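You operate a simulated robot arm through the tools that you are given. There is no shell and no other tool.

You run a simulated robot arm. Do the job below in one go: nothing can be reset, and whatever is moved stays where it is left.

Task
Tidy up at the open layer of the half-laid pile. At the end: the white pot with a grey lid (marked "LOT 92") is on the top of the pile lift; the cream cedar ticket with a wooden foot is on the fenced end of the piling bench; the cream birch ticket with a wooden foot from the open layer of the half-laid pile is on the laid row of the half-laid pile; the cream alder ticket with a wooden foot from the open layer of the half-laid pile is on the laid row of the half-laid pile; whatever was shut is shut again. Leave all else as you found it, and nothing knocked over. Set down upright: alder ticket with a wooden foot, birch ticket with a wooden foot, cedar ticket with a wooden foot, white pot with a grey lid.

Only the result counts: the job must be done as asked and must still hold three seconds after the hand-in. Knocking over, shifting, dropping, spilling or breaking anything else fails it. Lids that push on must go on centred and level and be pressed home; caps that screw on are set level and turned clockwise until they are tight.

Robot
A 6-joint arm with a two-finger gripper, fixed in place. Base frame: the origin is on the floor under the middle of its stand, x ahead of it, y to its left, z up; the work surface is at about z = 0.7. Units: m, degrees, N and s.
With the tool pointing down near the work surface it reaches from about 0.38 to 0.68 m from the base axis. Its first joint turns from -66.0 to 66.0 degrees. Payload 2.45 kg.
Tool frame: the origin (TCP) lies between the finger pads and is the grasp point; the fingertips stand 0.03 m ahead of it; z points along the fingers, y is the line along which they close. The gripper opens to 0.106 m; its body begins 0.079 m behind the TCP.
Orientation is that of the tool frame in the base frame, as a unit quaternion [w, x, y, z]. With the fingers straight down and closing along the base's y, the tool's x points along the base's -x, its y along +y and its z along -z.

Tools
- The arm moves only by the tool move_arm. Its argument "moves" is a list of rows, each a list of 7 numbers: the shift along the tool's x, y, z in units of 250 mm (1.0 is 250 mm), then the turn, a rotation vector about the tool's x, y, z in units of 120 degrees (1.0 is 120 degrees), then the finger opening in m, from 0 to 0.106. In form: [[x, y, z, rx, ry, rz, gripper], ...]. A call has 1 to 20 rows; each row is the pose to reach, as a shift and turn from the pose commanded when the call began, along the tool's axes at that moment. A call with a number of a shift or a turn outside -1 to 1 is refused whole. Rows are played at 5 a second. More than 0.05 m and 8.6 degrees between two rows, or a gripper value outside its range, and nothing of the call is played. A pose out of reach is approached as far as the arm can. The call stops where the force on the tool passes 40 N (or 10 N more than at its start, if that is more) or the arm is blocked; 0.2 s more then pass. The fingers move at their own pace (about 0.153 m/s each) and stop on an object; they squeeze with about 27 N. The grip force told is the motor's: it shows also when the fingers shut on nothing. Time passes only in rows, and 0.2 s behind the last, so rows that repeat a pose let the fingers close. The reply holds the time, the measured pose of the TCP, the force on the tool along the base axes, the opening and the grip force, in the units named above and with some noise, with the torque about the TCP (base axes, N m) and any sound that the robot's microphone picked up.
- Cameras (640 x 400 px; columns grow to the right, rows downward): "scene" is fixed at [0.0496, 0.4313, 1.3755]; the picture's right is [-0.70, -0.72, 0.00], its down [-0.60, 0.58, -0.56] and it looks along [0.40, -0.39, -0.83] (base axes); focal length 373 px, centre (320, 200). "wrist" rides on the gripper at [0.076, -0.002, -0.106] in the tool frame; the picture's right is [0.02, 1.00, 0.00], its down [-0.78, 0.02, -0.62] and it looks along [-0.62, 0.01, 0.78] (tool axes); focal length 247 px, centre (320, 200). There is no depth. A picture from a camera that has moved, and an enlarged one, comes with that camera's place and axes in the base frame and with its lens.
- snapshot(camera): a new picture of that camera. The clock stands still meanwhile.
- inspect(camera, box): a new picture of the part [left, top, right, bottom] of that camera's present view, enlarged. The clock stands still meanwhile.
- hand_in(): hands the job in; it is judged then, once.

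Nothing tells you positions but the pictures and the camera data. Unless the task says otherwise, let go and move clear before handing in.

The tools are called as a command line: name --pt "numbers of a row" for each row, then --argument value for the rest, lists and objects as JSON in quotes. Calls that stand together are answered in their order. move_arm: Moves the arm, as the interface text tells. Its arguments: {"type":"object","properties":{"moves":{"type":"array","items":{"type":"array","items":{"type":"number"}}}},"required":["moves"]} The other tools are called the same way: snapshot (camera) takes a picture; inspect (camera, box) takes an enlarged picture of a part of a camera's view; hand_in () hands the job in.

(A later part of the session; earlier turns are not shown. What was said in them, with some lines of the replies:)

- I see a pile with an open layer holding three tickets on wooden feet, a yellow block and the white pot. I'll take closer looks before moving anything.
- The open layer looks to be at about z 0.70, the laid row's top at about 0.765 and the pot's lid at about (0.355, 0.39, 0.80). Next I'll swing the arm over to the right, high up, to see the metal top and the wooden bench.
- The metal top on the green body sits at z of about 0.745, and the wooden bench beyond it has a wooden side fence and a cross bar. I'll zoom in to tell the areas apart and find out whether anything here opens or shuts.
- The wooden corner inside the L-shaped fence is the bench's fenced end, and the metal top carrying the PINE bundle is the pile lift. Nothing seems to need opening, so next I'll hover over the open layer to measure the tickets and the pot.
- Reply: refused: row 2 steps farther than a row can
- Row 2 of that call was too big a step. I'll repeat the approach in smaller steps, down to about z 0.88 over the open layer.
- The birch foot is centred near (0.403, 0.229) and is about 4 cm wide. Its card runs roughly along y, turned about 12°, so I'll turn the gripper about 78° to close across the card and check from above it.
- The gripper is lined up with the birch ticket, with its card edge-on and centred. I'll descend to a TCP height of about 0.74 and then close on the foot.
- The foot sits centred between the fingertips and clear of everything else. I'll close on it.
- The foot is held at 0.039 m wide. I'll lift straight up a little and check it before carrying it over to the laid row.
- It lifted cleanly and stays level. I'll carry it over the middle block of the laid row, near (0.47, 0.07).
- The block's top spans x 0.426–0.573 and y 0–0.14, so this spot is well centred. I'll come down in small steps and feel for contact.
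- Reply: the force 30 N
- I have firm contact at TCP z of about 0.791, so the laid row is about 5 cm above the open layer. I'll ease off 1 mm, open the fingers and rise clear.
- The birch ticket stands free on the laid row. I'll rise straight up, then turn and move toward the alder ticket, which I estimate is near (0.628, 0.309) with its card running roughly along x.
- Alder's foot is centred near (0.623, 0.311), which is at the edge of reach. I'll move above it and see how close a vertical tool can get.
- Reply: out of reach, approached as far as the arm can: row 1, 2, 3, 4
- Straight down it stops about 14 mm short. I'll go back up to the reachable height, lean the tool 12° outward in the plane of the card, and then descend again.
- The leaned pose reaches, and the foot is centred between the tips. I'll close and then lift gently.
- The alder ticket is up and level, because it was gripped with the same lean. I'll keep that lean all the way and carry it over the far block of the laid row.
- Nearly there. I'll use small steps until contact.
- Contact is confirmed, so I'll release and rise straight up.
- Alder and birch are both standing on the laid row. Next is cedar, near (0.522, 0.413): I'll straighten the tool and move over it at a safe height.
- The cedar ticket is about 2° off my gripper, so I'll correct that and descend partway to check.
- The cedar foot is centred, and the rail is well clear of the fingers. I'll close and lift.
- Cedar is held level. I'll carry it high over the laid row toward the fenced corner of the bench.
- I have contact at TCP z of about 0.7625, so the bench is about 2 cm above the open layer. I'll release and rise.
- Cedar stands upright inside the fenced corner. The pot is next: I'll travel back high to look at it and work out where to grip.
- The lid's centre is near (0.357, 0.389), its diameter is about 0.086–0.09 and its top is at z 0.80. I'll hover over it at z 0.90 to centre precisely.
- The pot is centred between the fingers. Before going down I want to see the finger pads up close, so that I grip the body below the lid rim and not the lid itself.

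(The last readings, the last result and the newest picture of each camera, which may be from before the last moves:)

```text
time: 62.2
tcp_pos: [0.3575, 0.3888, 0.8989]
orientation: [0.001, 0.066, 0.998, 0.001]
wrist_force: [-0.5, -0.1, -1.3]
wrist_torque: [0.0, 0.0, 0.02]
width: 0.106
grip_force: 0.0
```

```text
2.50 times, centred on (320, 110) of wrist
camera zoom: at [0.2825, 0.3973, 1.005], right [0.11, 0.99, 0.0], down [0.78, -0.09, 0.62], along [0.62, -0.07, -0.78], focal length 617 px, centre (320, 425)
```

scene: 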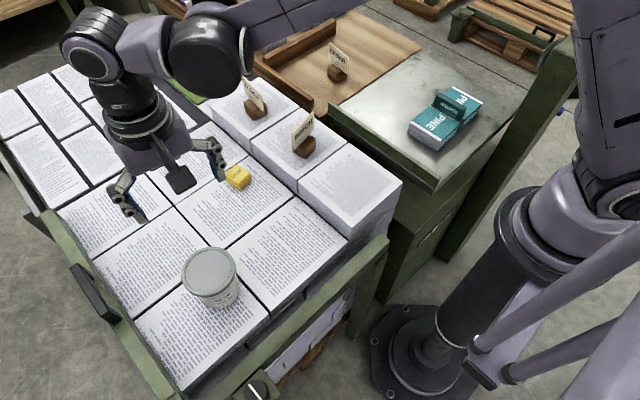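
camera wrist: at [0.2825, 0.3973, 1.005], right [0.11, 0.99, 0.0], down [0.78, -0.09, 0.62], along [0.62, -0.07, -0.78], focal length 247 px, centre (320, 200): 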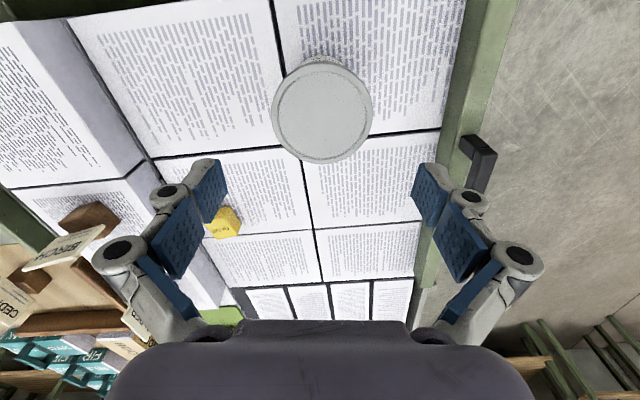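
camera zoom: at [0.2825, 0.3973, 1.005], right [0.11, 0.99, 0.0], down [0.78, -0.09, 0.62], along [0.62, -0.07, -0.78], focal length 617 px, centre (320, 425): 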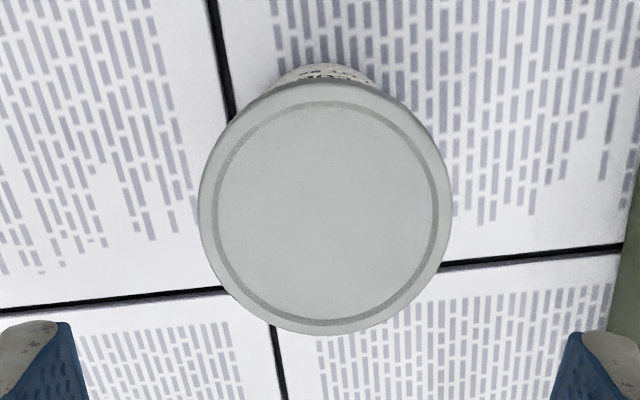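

The finger pads are stacked, and the lid's rim is the widest part of the pot, so I'll straddle the pot and grip as low on the body as I can. First I'll descend to just above the lid and re-check clearance.

move_arm --pt "0.01 0.003 0.1 0 0 0 0.106" --pt "0.014 0.004 0.2 0 0 0 0.106" --pt "0.014 0.004 0.24 0 0 0 0.106" --pt "0.014 0.004 0.24 0 0 0 0.106"

snapshot --camera "wrist"

inspect --camera "scene" --box '[120, 200, 280, 320]'

```text
time: 63.2
tcp_pos: [0.3552, 0.3904, 0.838]
orientation: [0.0, 0.067, 0.998, 0.0]
wrist_force: [-0.7, 0.2, 0.1]
wrist_torque: [0.0, 0.0, 0.01]
width: 0.1062
grip_force: 0.0
```

```text
taken
camera wrist: at [0.2801, 0.399, 0.9451], right [0.11, 0.99, 0.0], down [0.78, -0.09, 0.62], along [0.62, -0.07, -0.78], focal length 247 px, centre (320, 200)
```

wrist: 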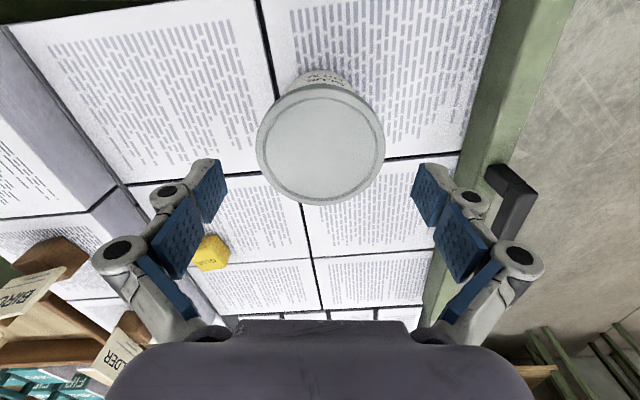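

```text
3.33 times, centred on (200, 260) of scene
camera zoom: at [0.0496, 0.4313, 1.3755], right [-0.7, -0.72, 0.0], down [-0.6, 0.58, -0.56], along [0.4, -0.39, -0.83], focal length 1244 px, centre (720, 0)
```

zoom: 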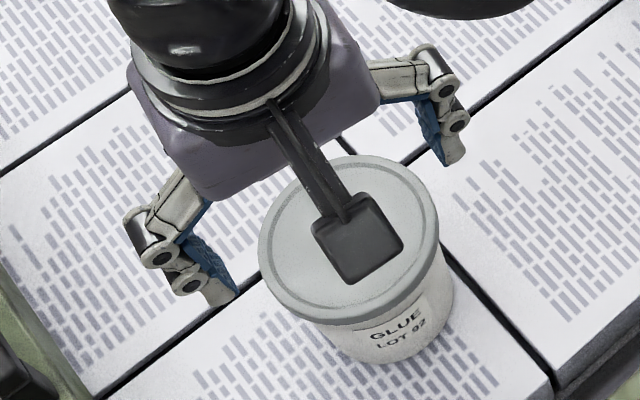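

The lid top works out at z of about 0.79 with a diameter of about 0.088, so the open fingers clear it by 9 mm on each side. I'll descend to TCP z 0.746, straddling the pot.

move_arm --pt "0.002 0 0.06 0 0 0 0.106" --pt "0.003 0 0.12 0 0 0 0.106" --pt "0.003 0 0.18 0 0 0 0.106" --pt "0.003 0 0.18 0 0 0 0.106"

snapshot --camera "wrist"

inspect --camera "scene" --box '[120, 200, 280, 320]'

```text
time: 64.2
tcp_pos: [0.3548, 0.3892, 0.7935]
orientation: [0.0, 0.066, 0.998, -0.001]
wrist_force: [0.5, -0.8, -0.2]
wrist_torque: [0.0, -0.01, 0.0]
width: 0.106
grip_force: 0.0
```

```text
taken
camera wrist: at [0.2797, 0.3983, 0.8995], right [0.11, 0.99, 0.0], down [0.78, -0.09, 0.62], along [0.62, -0.07, -0.78], focal length 247 px, centre (320, 200)
```

wrist: 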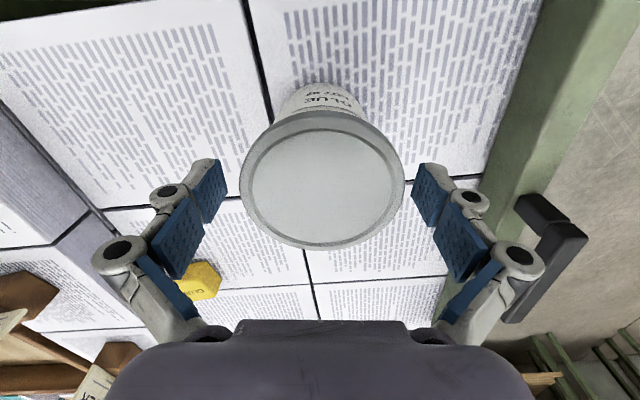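

```text
3.33 times, centred on (200, 260) of scene
camera zoom: at [0.0496, 0.4313, 1.3755], right [-0.7, -0.72, 0.0], down [-0.6, 0.58, -0.56], along [0.4, -0.39, -0.83], focal length 1244 px, centre (720, 0)
```

zoom: 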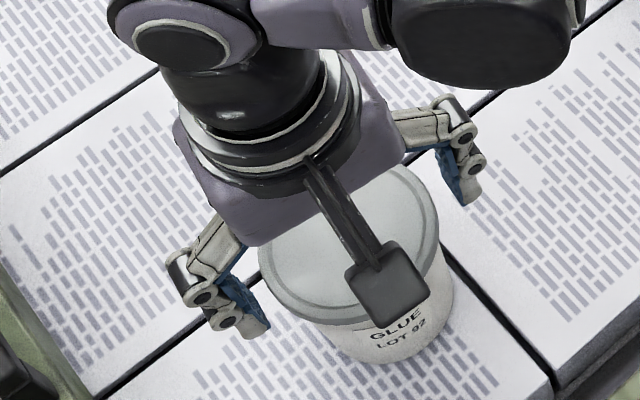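

The lid is centred between the open pads with clearance on both sides. I'll continue down to 0.746.

move_arm --pt "0 0.004 0.05 0 0 0 0.106" --pt "0 0.004 0.1 0 0 0 0.106" --pt "0 0.004 0.15 0 0 0 0.106" --pt "0 0.004 0.19 0 0 0 0.106" --pt "0 0.004 0.19 0 0 0 0.106"

snapshot --camera "wrist"

inspect --camera "scene" --box '[120, 200, 280, 320]'

```text
time: 65.4
tcp_pos: [0.355, 0.3918, 0.7456]
orientation: [0.0, 0.067, 0.998, 0.0]
wrist_force: [-0.2, 0.4, -0.6]
wrist_torque: [0.01, -0.01, 0.04]
width: 0.1059
grip_force: 0.0
```

```text
taken
camera wrist: at [0.2793, 0.3993, 0.8512], right [0.11, 0.99, 0.0], down [0.78, -0.09, 0.62], along [0.62, -0.07, -0.78], focal length 247 px, centre (320, 200)
```

wrist: 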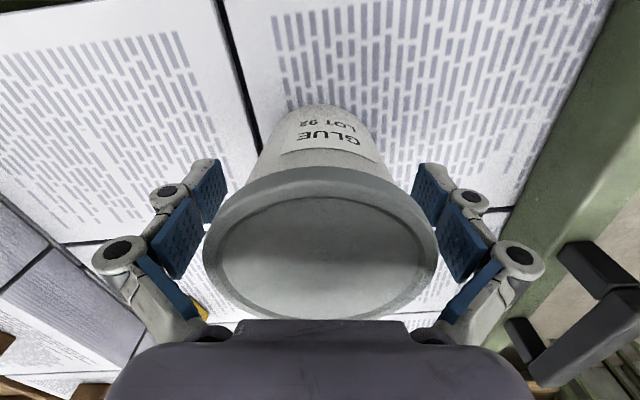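

```text
3.33 times, centred on (200, 260) of scene
camera zoom: at [0.0496, 0.4313, 1.3755], right [-0.7, -0.72, 0.0], down [-0.6, 0.58, -0.56], along [0.4, -0.39, -0.83], focal length 1244 px, centre (720, 0)
```

zoom: 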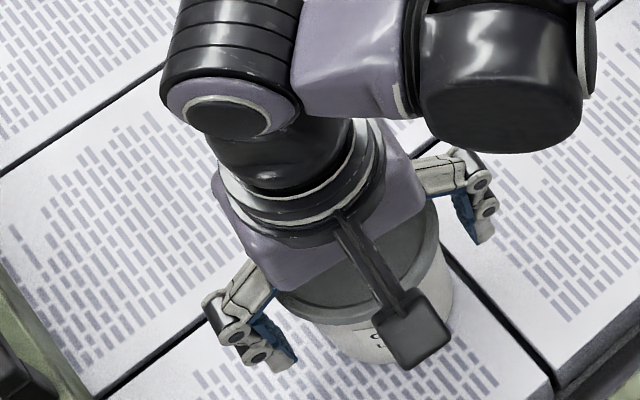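

The pot is centred with no contact. I'll close on it now.

move_arm --pt "0 0 0 0 0 0 0.095" --pt "0 0 0 0 0 0 0.088" --pt "0 0 0 0 0 0 0.08" --pt "0 0 0 0 0 0 0.06" --pt "0 0 0 0 0 0 0.05" --pt "0 0 0 0 0 0 0.05"

snapshot --camera "wrist"

inspect --camera "scene" --box '[120, 200, 280, 320]'

```text
time: 66.8
tcp_pos: [0.3542, 0.3896, 0.7453]
orientation: [0.001, 0.066, 0.998, 0.001]
wrist_force: [1.8, 5.4, 27.1]
wrist_torque: [-0.22, -0.05, 0.17]
width: 0.0862
grip_force: 26.5
```

```text
taken
camera wrist: at [0.2793, 0.3994, 0.852], right [0.11, 0.99, 0.0], down [0.78, -0.09, 0.62], along [0.62, -0.07, -0.78], focal length 247 px, centre (320, 200)
```

wrist: 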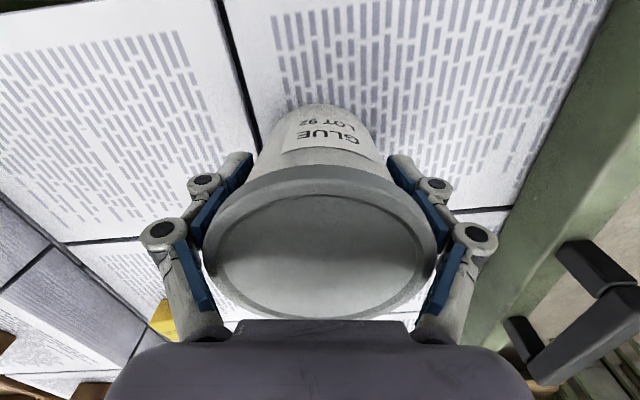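

```text
3.33 times, centred on (200, 260) of scene
camera zoom: at [0.0493, 0.431, 1.3756], right [-0.7, -0.72, 0.0], down [-0.6, 0.58, -0.56], along [0.4, -0.39, -0.83], focal length 1244 px, centre (720, 0)
```

zoom: 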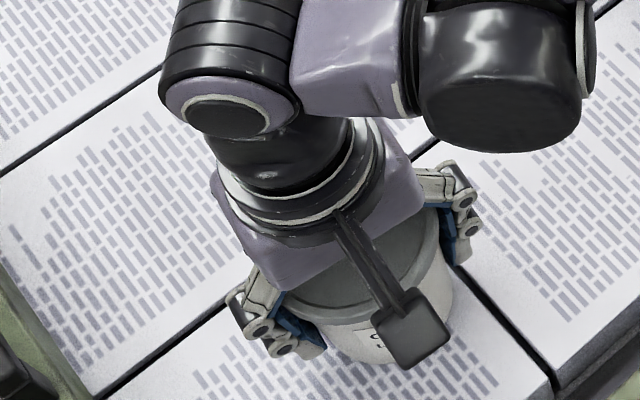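

The gripper is being pushed up with 27 N, which means the sloping upper finger links are wedging on the lid's edge. I'll open, rise about 14 mm so the flat pads meet the rim squarely, and close again.

move_arm --pt "0 0 0 0 0 0 0.095" --pt "0 0 0 0 0 0 0.106" --pt "0 0 0 0 0 0 0.106" --pt "0 0 -0.03 0 0 0 0.106" --pt "0 0 -0.056 0 0 0 0.106" --pt "0 0 -0.056 0 0 0 0.106"

snapshot --camera "wrist"

inspect --camera "scene" --box '[120, 200, 280, 320]'

```text
time: 68.2
tcp_pos: [0.356, 0.3913, 0.7584]
orientation: [0.0, 0.066, 0.998, -0.001]
wrist_force: [0.4, 0.2, 0.6]
wrist_torque: [0.02, 0.02, 0.02]
width: 0.106
grip_force: 0.0
```

```text
taken
camera wrist: at [0.2806, 0.3991, 0.8666], right [0.11, 0.99, 0.0], down [0.78, -0.09, 0.62], along [0.62, -0.07, -0.78], focal length 247 px, centre (320, 200)
```

wrist: 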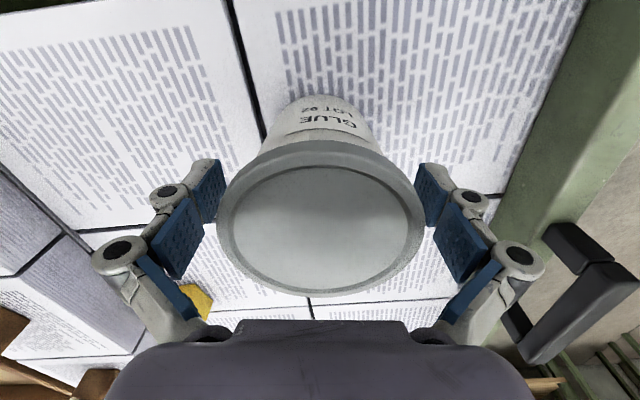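

```text
3.33 times, centred on (200, 260) of scene
camera zoom: at [0.0496, 0.4313, 1.3755], right [-0.7, -0.72, 0.0], down [-0.6, 0.58, -0.56], along [0.4, -0.39, -0.83], focal length 1244 px, centre (720, 0)
```

zoom: 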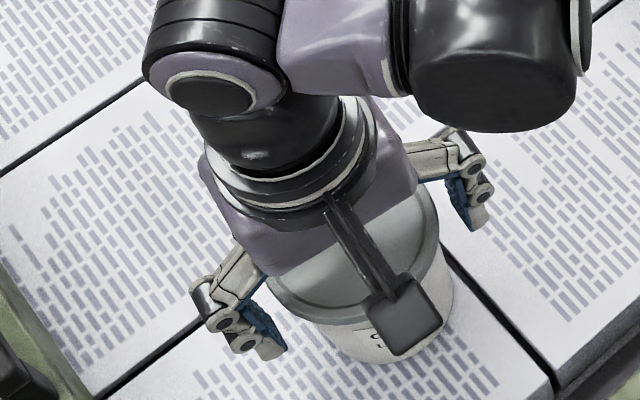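

move_arm --pt "0 0 0 0 0 0 0.095" --pt "0 0 0 0 0 0 0.088" --pt "0 0 0 0 0 0 0.08" --pt "0 0 0 0 0 0 0.06" --pt "0 0 0 0 0 0 0.05" --pt "0 0 0 0 0 0 0.05"

snapshot --camera "wrist"

inspect --camera "scene" --box '[120, 200, 280, 320]'

```text
time: 69.6
tcp_pos: [0.3554, 0.3899, 0.7613]
orientation: [0.0, 0.066, 0.998, 0.0]
wrist_force: [1.9, 3.0, 8.7]
wrist_torque: [-0.11, -0.01, -0.03]
width: 0.0875
grip_force: 27.2
```

```text
taken
camera wrist: at [0.2805, 0.3992, 0.8667], right [0.11, 0.99, 0.0], down [0.78, -0.09, 0.62], along [0.62, -0.07, -0.78], focal length 247 px, centre (320, 200)
```

wrist: 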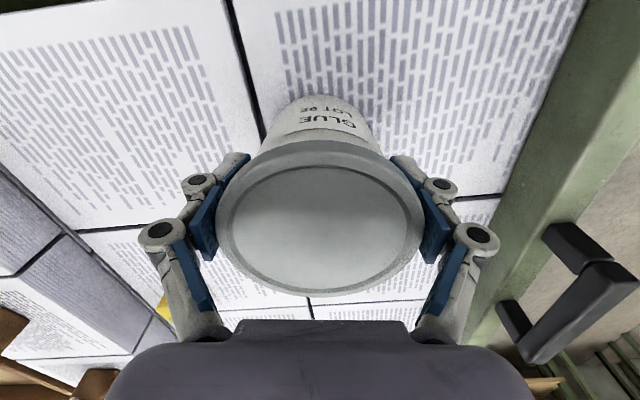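

```text
3.33 times, centred on (200, 260) of scene
camera zoom: at [0.0495, 0.4312, 1.3755], right [-0.7, -0.72, 0.0], down [-0.6, 0.58, -0.56], along [0.4, -0.39, -0.83], focal length 1244 px, centre (720, 0)
```

zoom: 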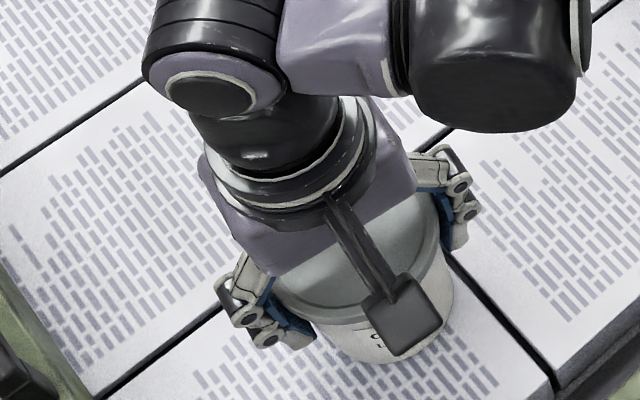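

The pads now meet the rim flat at 0.0875 m. I'll lift just 6 mm and check whether the whole pot comes up.

move_arm --pt "0 0 -0.008 0 0 0 0.05" --pt "0 0 -0.016 0 0 0 0.05" --pt "0 0 -0.024 0 0 0 0.05" --pt "0 0 -0.024 0 0 0 0.05"

snapshot --camera "wrist"

inspect --camera "scene" --box '[160, 220, 260, 320]'

```text
time: 70.6
tcp_pos: [0.3549, 0.3902, 0.7661]
orientation: [0.001, 0.066, 0.998, 0.0]
wrist_force: [0.0, 0.2, -4.6]
wrist_torque: [0.0, 0.04, 0.01]
width: 0.0873
grip_force: 26.9
```

```text
taken
camera wrist: at [0.2797, 0.3991, 0.8722], right [0.11, 0.99, 0.0], down [0.78, -0.09, 0.62], along [0.62, -0.07, -0.78], focal length 247 px, centre (320, 200)
```

wrist: 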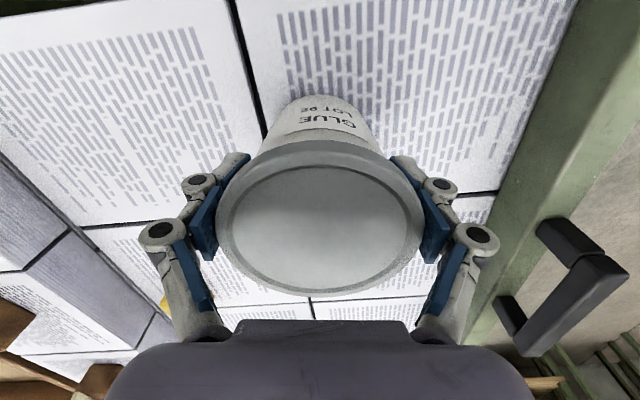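

```text
4.00 times, centred on (210, 270) of scene
camera zoom: at [0.0496, 0.4313, 1.3755], right [-0.7, -0.72, 0.0], down [-0.6, 0.58, -0.56], along [0.4, -0.39, -0.83], focal length 1493 px, centre (760, -80)
```

zoom: 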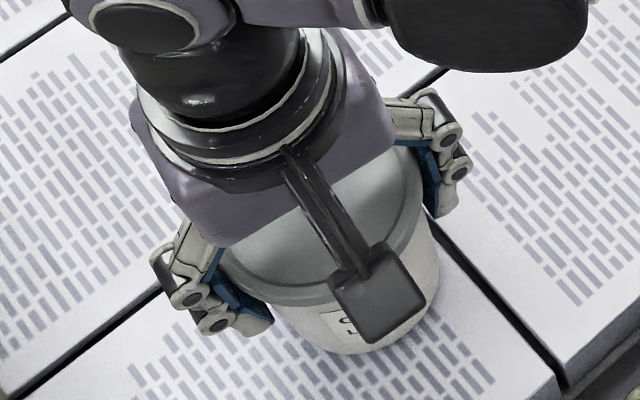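

The whole pot is up, weighing about 4.6 N, with its lid in place. I'll raise it high and carry it over toward the pile lift.

move_arm --pt "0 0 -0.08 0 0 0 0.05" --pt "0 0 -0.2 0 0 0 0.05" --pt "0 0 -0.34 0 0 0 0.05" --pt "0 0 -0.48 0 0 0 0.05" --pt "0 0 -0.62 0 0 0 0.05" --pt "0 0 -0.76 0 0 0 0.05" --pt "0 0 -0.76 0 0 0 0.05"

move_arm --pt "-0.017 -0.078 0 0 0 0 0.05" --pt "-0.051 -0.235 0 0 0 0 0.05" --pt "-0.086 -0.392 0 0 0 0 0.05" --pt "-0.12 -0.549 0 0 0 0 0.05" --pt "-0.155 -0.706 0 0 0 0 0.05" --pt "-0.189 -0.863 0 0 0 0 0.05" --pt "-0.206 -0.941 0 0 0 0 0.05"

snapshot --camera "scene"

snapshot --camera "wrist"

```text
time: 72.2
tcp_pos: [0.3537, 0.3906, 0.9569]
orientation: [-0.001, 0.066, 0.998, 0.001]
wrist_force: [-0.5, 0.1, -4.7]
wrist_torque: [0.02, 0.02, 0.04]
width: 0.0872
grip_force: 26.7
```

```text
time: 73.8
tcp_pos: [0.3735, 0.1503, 0.9537]
orientation: [0.0, 0.066, 0.998, 0.0]
wrist_force: [-0.4, -0.6, -4.7]
wrist_torque: [0.01, 0.03, -0.02]
width: 0.0873
grip_force: 26.5
```

```text
taken
```

scene: 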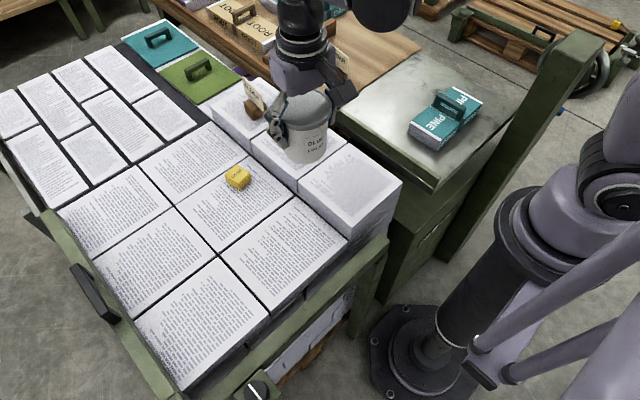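

```text
taken
camera wrist: at [0.2984, 0.1591, 1.0613], right [0.11, 0.99, 0.0], down [0.78, -0.09, 0.62], along [0.62, -0.07, -0.78], focal length 247 px, centre (320, 200)
```

wrist: 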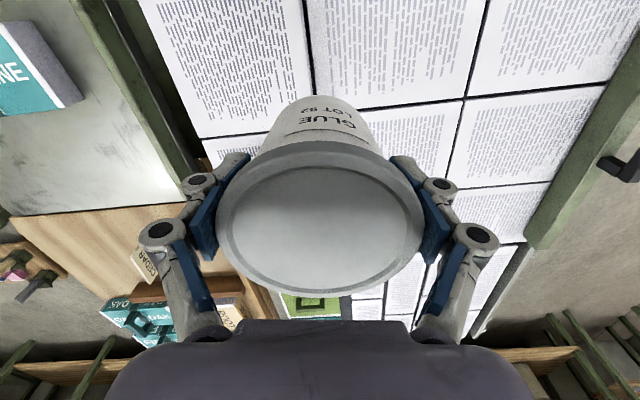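

move_arm --pt "-0.035 -0.134 0 0 0 0 0.05" --pt "-0.07 -0.267 0 0 0 0 0.05" --pt "-0.105 -0.401 0 0 0 0 0.05" --pt "-0.14 -0.535 0 0 0 0 0.05" --pt "-0.175 -0.669 0 0 0 0 0.05" --pt "-0.21 -0.802 0 0 0 0 0.05" --pt "-0.245 -0.936 0 0 0 0 0.05"

move_arm --pt "-0.067 -0.122 0 0 0 0 0.05" --pt "-0.134 -0.245 0 0 0 0 0.05" --pt "-0.2 -0.367 0 0 0 0 0.05" --pt "-0.267 -0.489 0 0 0 0 0.05" --pt "-0.267 -0.489 0 0 0 0 0.05"

snapshot --camera "scene"

snapshot --camera "wrist"

```text
time: 75.4
tcp_pos: [0.4048, -0.0908, 0.9563]
orientation: [0.0, 0.066, 0.998, 0.0]
wrist_force: [0.1, 0.4, -4.6]
wrist_torque: [0.03, 0.0, -0.01]
width: 0.0871
grip_force: 27.1
```

```text
time: 76.6
tcp_pos: [0.4541, -0.2202, 0.9573]
orientation: [-0.001, 0.066, 0.998, 0.0]
wrist_force: [1.3, 0.0, -4.7]
wrist_torque: [0.0, 0.02, 0.05]
width: 0.0869
grip_force: 26.8
```

```text
taken
```

scene: 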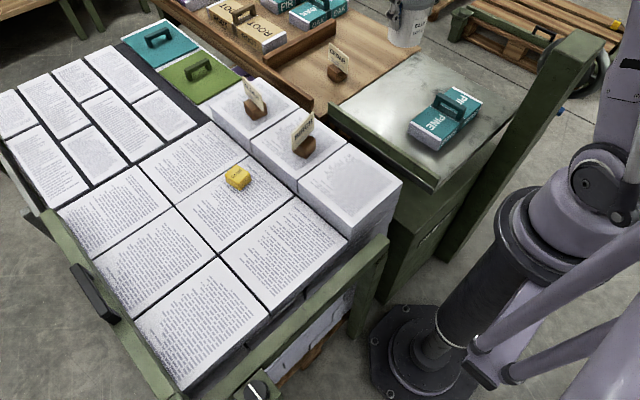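

```text
taken
camera wrist: at [0.3797, -0.2115, 1.0635], right [0.11, 0.99, 0.0], down [0.78, -0.09, 0.62], along [0.62, -0.07, -0.78], focal length 247 px, centre (320, 200)
```

wrist: 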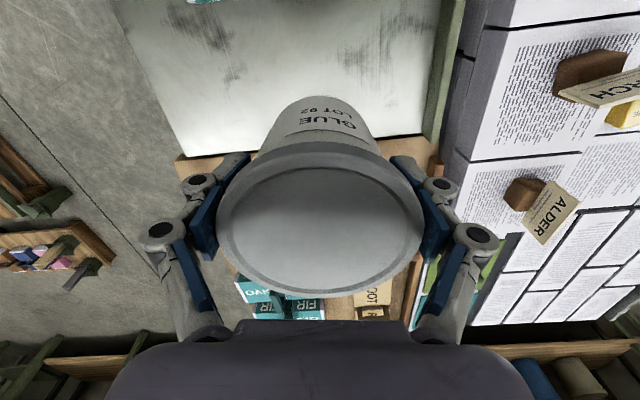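

The plate spans about x 0.37–0.545 clear of the PINE bundle, so I'll set the pot down near (0.464, -0.22). Now I'll descend in stages.

move_arm --pt "-0.02 0 0.1 0 0 0 0.05" --pt "-0.04 0 0.22 0 0 0 0.05" --pt "-0.04 0 0.34 0 0 0 0.05" --pt "-0.04 0 0.44 0 0 0 0.05" --pt "-0.04 0 0.5 0 0 0 0.05" --pt "-0.04 0 0.5 0 0 0 0.05"

inspect --camera "scene" --box '[330, 20, 530, 180]'

snapshot --camera "wrist"

```text
time: 78.0
tcp_pos: [0.4651, -0.2207, 0.8308]
orientation: [0.0, 0.066, 0.998, 0.0]
wrist_force: [0.1, -1.1, -4.6]
wrist_torque: [0.02, 0.0, -0.03]
width: 0.0868
grip_force: 26.5
```

```text
2.50 times, centred on (430, 100) of scene
camera zoom: at [0.0497, 0.4312, 1.3755], right [-0.7, -0.72, 0.0], down [-0.6, 0.58, -0.56], along [0.4, -0.39, -0.83], focal length 933 px, centre (45, 450)
```

zoom: 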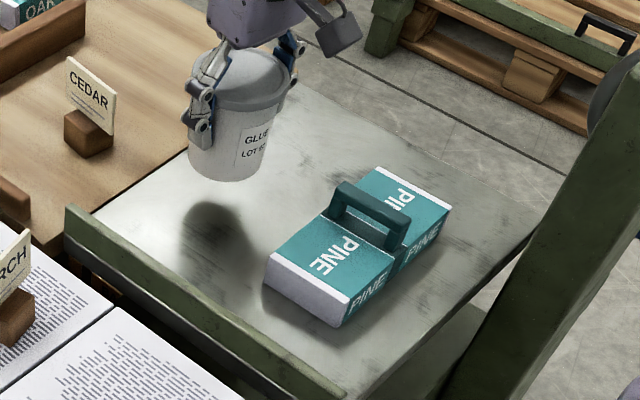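

```text
taken
camera wrist: at [0.3897, -0.2124, 0.9363], right [0.11, 0.99, 0.0], down [0.78, -0.09, 0.62], along [0.62, -0.07, -0.78], focal length 247 px, centre (320, 200)
```

wrist: 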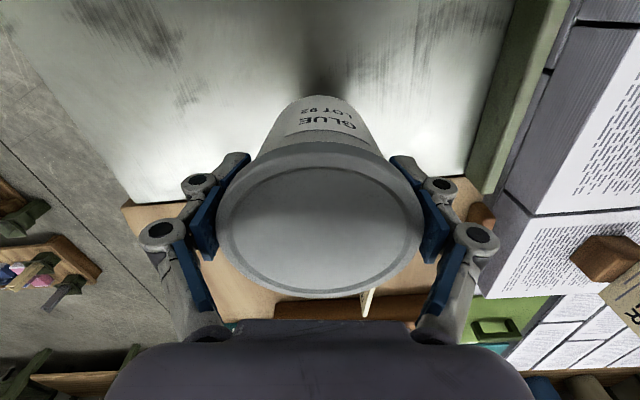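

move_arm --pt "0 0 0.04 0 0 0 0.05" --pt "0 0 0.07 0 0 0 0.05" --pt "0 0 0.07 0 0 0 0.05"

inspect --camera "scene" --box '[330, 20, 530, 180]'

```text
time: 78.8
tcp_pos: [0.4646, -0.2209, 0.8132]
orientation: [0.0, 0.066, 0.998, 0.0]
wrist_force: [-0.4, 0.3, -4.8]
wrist_torque: [-0.02, 0.02, 0.03]
width: 0.0872
grip_force: 27.0
```

```text
2.50 times, centred on (430, 100) of scene
camera zoom: at [0.0497, 0.4312, 1.3755], right [-0.7, -0.72, 0.0], down [-0.6, 0.58, -0.56], along [0.4, -0.39, -0.83], focal length 933 px, centre (45, 450)
```

zoom: 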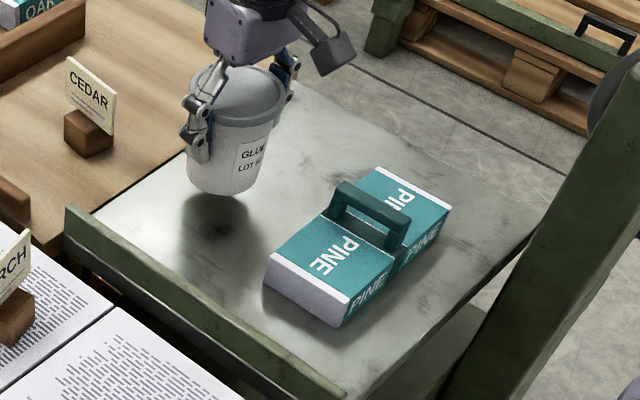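

move_arm --pt "0 0 0.016 0 0 0 0.05" --pt "0 0 0.032 0 0 0 0.05" --pt "0 0 0.032 0 0 0 0.05"

move_arm --pt "0 0 0.008 0 0 0 0.05" --pt "0 0 0.016 0 0 0 0.05" --pt "0 0 0.016 0 0 0 0.05"

inspect --camera "scene" --box '[330, 20, 530, 180]'

```text
time: 79.6
tcp_pos: [0.4654, -0.2197, 0.8056]
orientation: [0.001, 0.066, 0.998, 0.0]
wrist_force: [0.2, -0.2, -4.4]
wrist_torque: [0.01, 0.04, -0.05]
width: 0.087
grip_force: 26.7
```

```text
time: 80.4
tcp_pos: [0.4637, -0.2217, 0.8021]
orientation: [0.0, 0.067, 0.998, -0.001]
wrist_force: [-0.5, -0.6, -4.3]
wrist_torque: [-0.02, -0.02, 0.0]
width: 0.0871
grip_force: 26.7
```

```text
2.50 times, centred on (430, 100) of scene
camera zoom: at [0.0497, 0.4312, 1.3755], right [-0.7, -0.72, 0.0], down [-0.6, 0.58, -0.56], along [0.4, -0.39, -0.83], focal length 933 px, centre (45, 450)
```

zoom: 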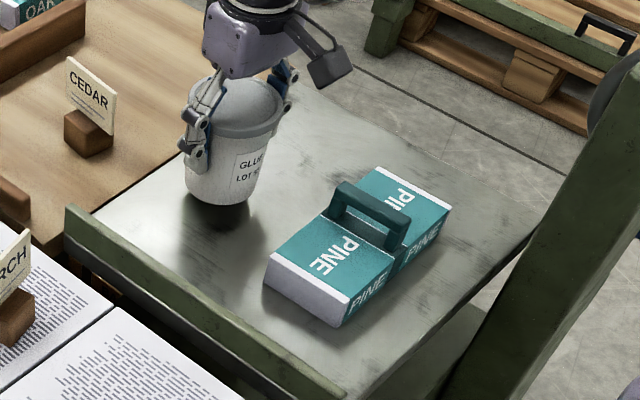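

move_arm --pt "0 0 0.01 0 0 0 0.05" --pt "0 0 0.02 0 0 0 0.05" --pt "0 0 0.02 0 0 0 0.05"

move_arm --pt "0 0 0.006 0 0 0 0.05" --pt "0 0 0.012 0 0 0 0.05" --pt "0 0 0.012 0 0 0 0.05"

inspect --camera "scene" --box '[350, 30, 450, 130]'

```text
time: 81.2
tcp_pos: [0.4647, -0.2207, 0.7954]
orientation: [-0.001, 0.066, 0.998, 0.0]
wrist_force: [0.5, 0.0, -4.3]
wrist_torque: [-0.03, -0.01, -0.01]
width: 0.0872
grip_force: 26.9
```

```text
time: 82.0
tcp_pos: [0.4658, -0.2211, 0.7937]
orientation: [0.001, 0.067, 0.998, 0.0]
wrist_force: [-0.8, -0.8, -4.7]
wrist_torque: [-0.02, 0.04, -0.01]
width: 0.0869
grip_force: 27.3
```

```text
4.00 times, centred on (400, 80) of scene
camera zoom: at [0.0497, 0.4312, 1.3755], right [-0.7, -0.72, 0.0], down [-0.6, 0.58, -0.56], along [0.4, -0.39, -0.83], focal length 1493 px, centre (0, 680)
```

zoom: 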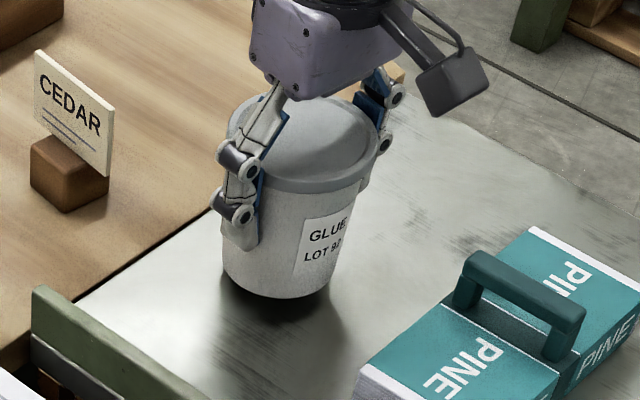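

move_arm --pt "0 0 0.01 0 0 0 0.05" --pt "0 0 0.02 0 0 0 0.05" --pt "0 0 0.02 0 0 0 0.05"

move_arm --pt "0 0 0.006 0 0 0 0.05" --pt "0 0 0.012 0 0 0 0.05" --pt "0 0 0.012 0 0 0 0.05"

inspect --camera "scene" --box '[350, 30, 450, 130]'

```text
time: 82.8
tcp_pos: [0.464, -0.2204, 0.7878]
orientation: [0.0, 0.066, 0.998, 0.0]
wrist_force: [-0.8, 0.2, -3.4]
wrist_torque: [-0.04, 0.04, 0.01]
width: 0.087
grip_force: 26.7
```

```text
time: 83.6
tcp_pos: [0.4647, -0.2201, 0.7845]
orientation: [0.0, 0.065, 0.998, 0.0]
wrist_force: [-0.6, 0.0, -4.2]
wrist_torque: [0.03, -0.03, 0.01]
width: 0.0873
grip_force: 27.3
```

```text
4.00 times, centred on (400, 80) of scene
camera zoom: at [0.0497, 0.4312, 1.3755], right [-0.7, -0.72, 0.0], down [-0.6, 0.58, -0.56], along [0.4, -0.39, -0.83], focal length 1493 px, centre (0, 680)
```

zoom: 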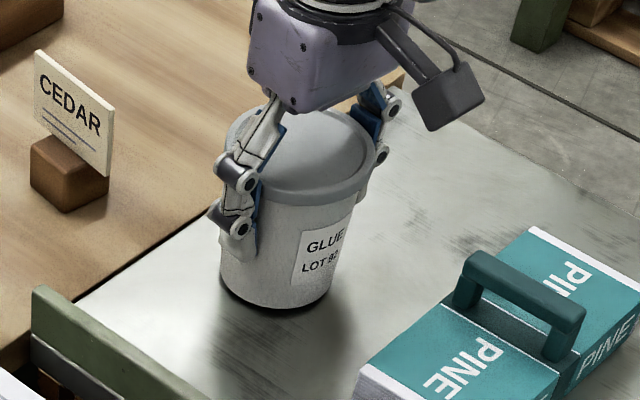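

Very close now; I'll go down in 1–1.5 mm steps.

move_arm --pt "0 0 0.005 0 0 0 0.05" --pt "0 0 0.01 0 0 0 0.05" --pt "0 0 0.01 0 0 0 0.05"

move_arm --pt "0 0 0.005 0 0 0 0.05" --pt "0 0 0.006 0 0 0 0.05" --pt "0 0 0.006 0 0 0 0.05"

```text
time: 84.4
tcp_pos: [0.4635, -0.2213, 0.7825]
orientation: [0.0, 0.066, 0.998, -0.001]
wrist_force: [-1.2, -0.1, 1.2]
wrist_torque: [0.08, -0.14, 0.05]
width: 0.0869
grip_force: 27.3
```

```text
time: 85.2
tcp_pos: [0.4639, -0.2218, 0.7809]
orientation: [0.001, 0.067, 0.998, 0.0]
wrist_force: [3.0, -2.4, 18.4]
wrist_torque: [0.0, -0.11, 0.1]
width: 0.0872
grip_force: 27.6
```

Solid contact with the plate. I'll ease off slightly, open fully and then rise straight up.

move_arm --pt "0 0 -0.003 0 0 0 0.05" --pt "0 0 -0.003 0 0 0 0.09" --pt "0 0 -0.003 0 0 0 0.106" --pt "0 0 -0.003 0 0 0 0.106" --pt "0 0 -0.003 0 0 0 0.106"

snapshot --camera "wrist"

inspect --camera "scene" --box '[350, 30, 450, 130]'

```text
time: 86.4
tcp_pos: [0.4638, -0.2207, 0.7817]
orientation: [0.0, 0.066, 0.998, 0.0]
wrist_force: [-0.4, 0.5, -1.0]
wrist_torque: [-0.01, -0.04, 0.03]
width: 0.1061
grip_force: 0.0
```

```text
taken
camera wrist: at [0.3888, -0.2123, 0.8883], right [0.11, 0.99, 0.0], down [0.78, -0.09, 0.62], along [0.62, -0.07, -0.78], focal length 247 px, centre (320, 200)
```

wrist: 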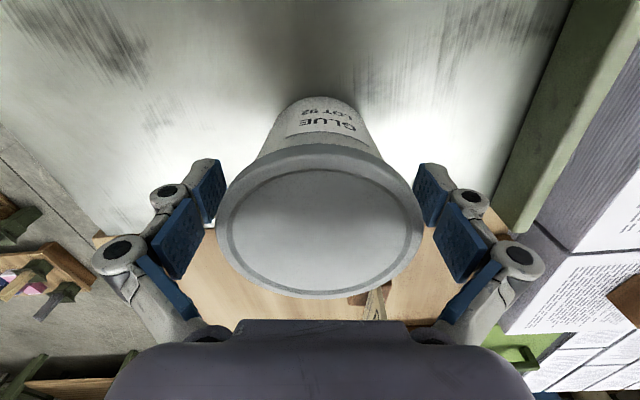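

```text
4.00 times, centred on (400, 80) of scene
camera zoom: at [0.0496, 0.4313, 1.3755], right [-0.7, -0.72, 0.0], down [-0.6, 0.58, -0.56], along [0.4, -0.39, -0.83], focal length 1493 px, centre (0, 680)
```

zoom: 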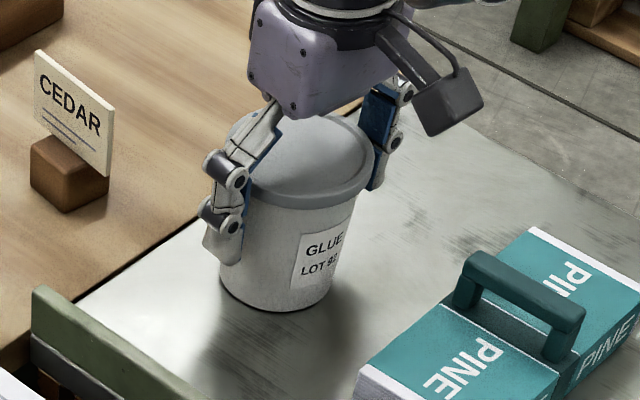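

The pot is standing free, centred between the open fingers. I'll rise clear and check everything.

move_arm --pt "0 0 -0.05 0 0 0 0.106" --pt "0 0 -0.14 0 0 0 0.106" --pt "0 0 -0.28 0 0 0 0.106" --pt "0 0 -0.45 0 0 0 0.106" --pt "0 0 -0.62 0 0 0 0.106" --pt "0 0 -0.78 0 0 0 0.106" --pt "0 0 -0.78 0 0 0 0.106"

move_arm --pt "0.0 0.15 0 0 0 0 0.106" --pt "0.0 0.32 0 0 0 0 0.106" --pt "0.0 0.5 0 0 0 0 0.106" --pt "0.0 0.68 0 0 0 0 0.106" --pt "0.0 0.86 0 0 0 0 0.106" --pt "0.0 0.95 0 0 0 0 0.106"

snapshot --camera "scene"

snapshot --camera "wrist"

```text
time: 88.0
tcp_pos: [0.4637, -0.2212, 0.978]
orientation: [-0.001, 0.066, 0.998, 0.0]
wrist_force: [0.1, 0.1, -0.9]
wrist_torque: [0.02, -0.02, 0.01]
width: 0.106
grip_force: 0.0
```

```text
time: 89.4
tcp_pos: [0.492, 0.0151, 0.9776]
orientation: [0.0, 0.067, 0.998, 0.0]
wrist_force: [-0.6, 0.4, -0.4]
wrist_torque: [0.0, -0.01, 0.0]
width: 0.1059
grip_force: 0.2
```

```text
taken
```

scene: 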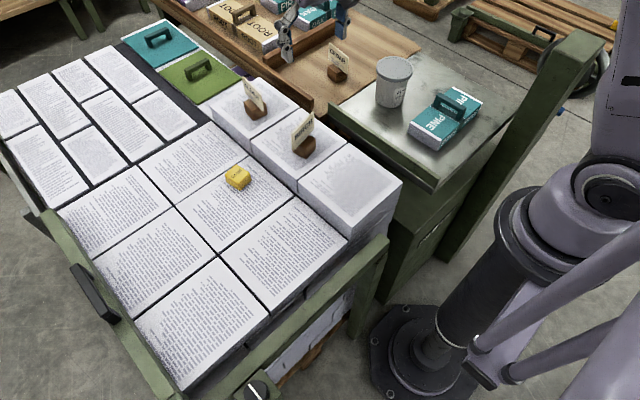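

```text
taken
camera wrist: at [0.4183, 0.0239, 1.084], right [0.11, 0.99, 0.0], down [0.78, -0.09, 0.62], along [0.62, -0.07, -0.78], focal length 247 px, centre (320, 200)
```

wrist: 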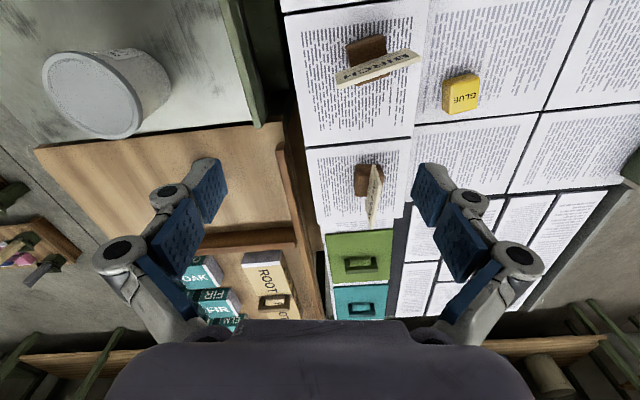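

Everything looks placed. Before handing in, I'll take close looks at all four items and at the markings on the green cabinet, to be sure it is the pile lift.

inspect --camera "scene" --box '[380, 180, 480, 300]'

inspect --camera "scene" --box '[220, 30, 420, 170]'

inspect --camera "scene" --box '[520, 20, 640, 130]'

inspect --camera "scene" --box '[180, 340, 340, 400]'

```text
3.33 times, centred on (430, 240) of scene
camera zoom: at [0.0496, 0.4313, 1.3755], right [-0.7, -0.72, 0.0], down [-0.6, 0.58, -0.56], along [0.4, -0.39, -0.83], focal length 1244 px, centre (-47, 67)
```

zoom: 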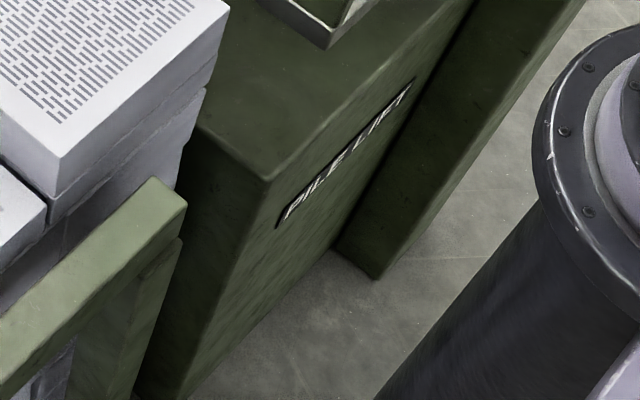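

```text
2.86 times, centred on (320, 100) of scene
camera zoom: at [0.0496, 0.4313, 1.3755], right [-0.7, -0.72, 0.0], down [-0.6, 0.58, -0.56], along [0.4, -0.39, -0.83], focal length 1067 px, centre (320, 486)
```

zoom: 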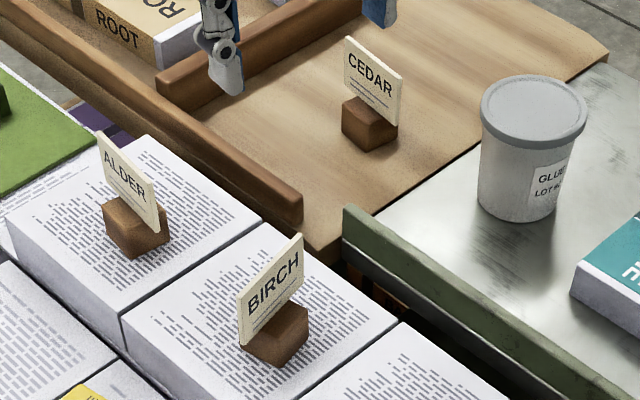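

```text
3.64 times, centred on (580, 75) of scene
camera zoom: at [0.0496, 0.4313, 1.3755], right [-0.7, -0.72, 0.0], down [-0.6, 0.58, -0.56], along [0.4, -0.39, -0.83], focal length 1358 px, centre (-626, 654)
```

zoom: 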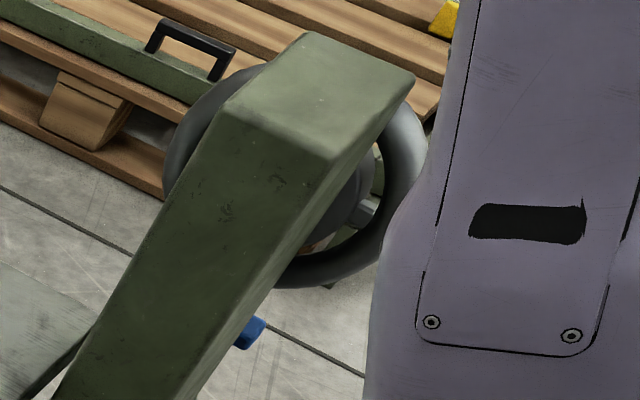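

```text
4.00 times, centred on (260, 370) of scene
camera zoom: at [0.0496, 0.4313, 1.3755], right [-0.7, -0.72, 0.0], down [-0.6, 0.58, -0.56], along [0.4, -0.39, -0.83], focal length 1493 px, centre (560, -480)
```

zoom: 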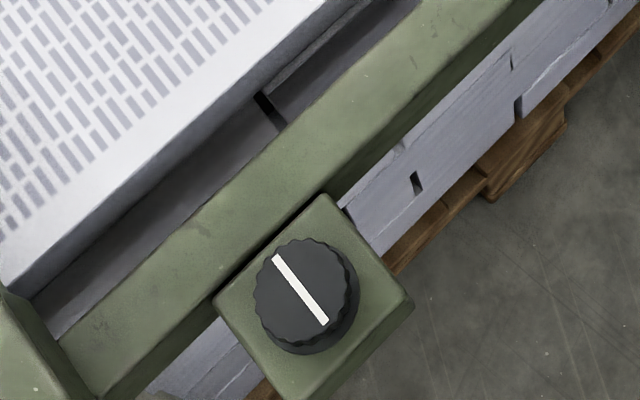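

The cabinet is marked "PILE LIFT" and the pot stands upright on its top with the lid on. Birch and alder stand on the laid row, cedar stands inside the bench's fence, the glue block is where it was, and the arm is clear, so I'm handing in.

hand_in

```text
The job is handed in.
```

I've handed in the job with all four items where you asked, standing upright. The hand-in reply only confirmed receipt, so I don't have a pass or fail result.

- **White pot (LOT 92):** it is on the metal top of the green cabinet labelled "PILE LIFT", clear of the PINE bundle. I carried it by the lid rim because the lid is the widest part. The lid stayed on and looked seated.
- **Birch ticket:** it is on the middle block of the laid row.
- **Alder ticket:** it is on the far block of the laid row.
- **Cedar ticket:** it is on the wooden bench, inside the corner formed by the side fence and the cross bar. I took this as the fenced end, since the area behind the cross bar is out of the arm's reach.

Nothing had to be opened, so there was nothing to shut again. In the last pictures the yellow glue block, the PINE bundle and the rails with the knob looked as they did at the start. The arm was empty and clear when I handed in.
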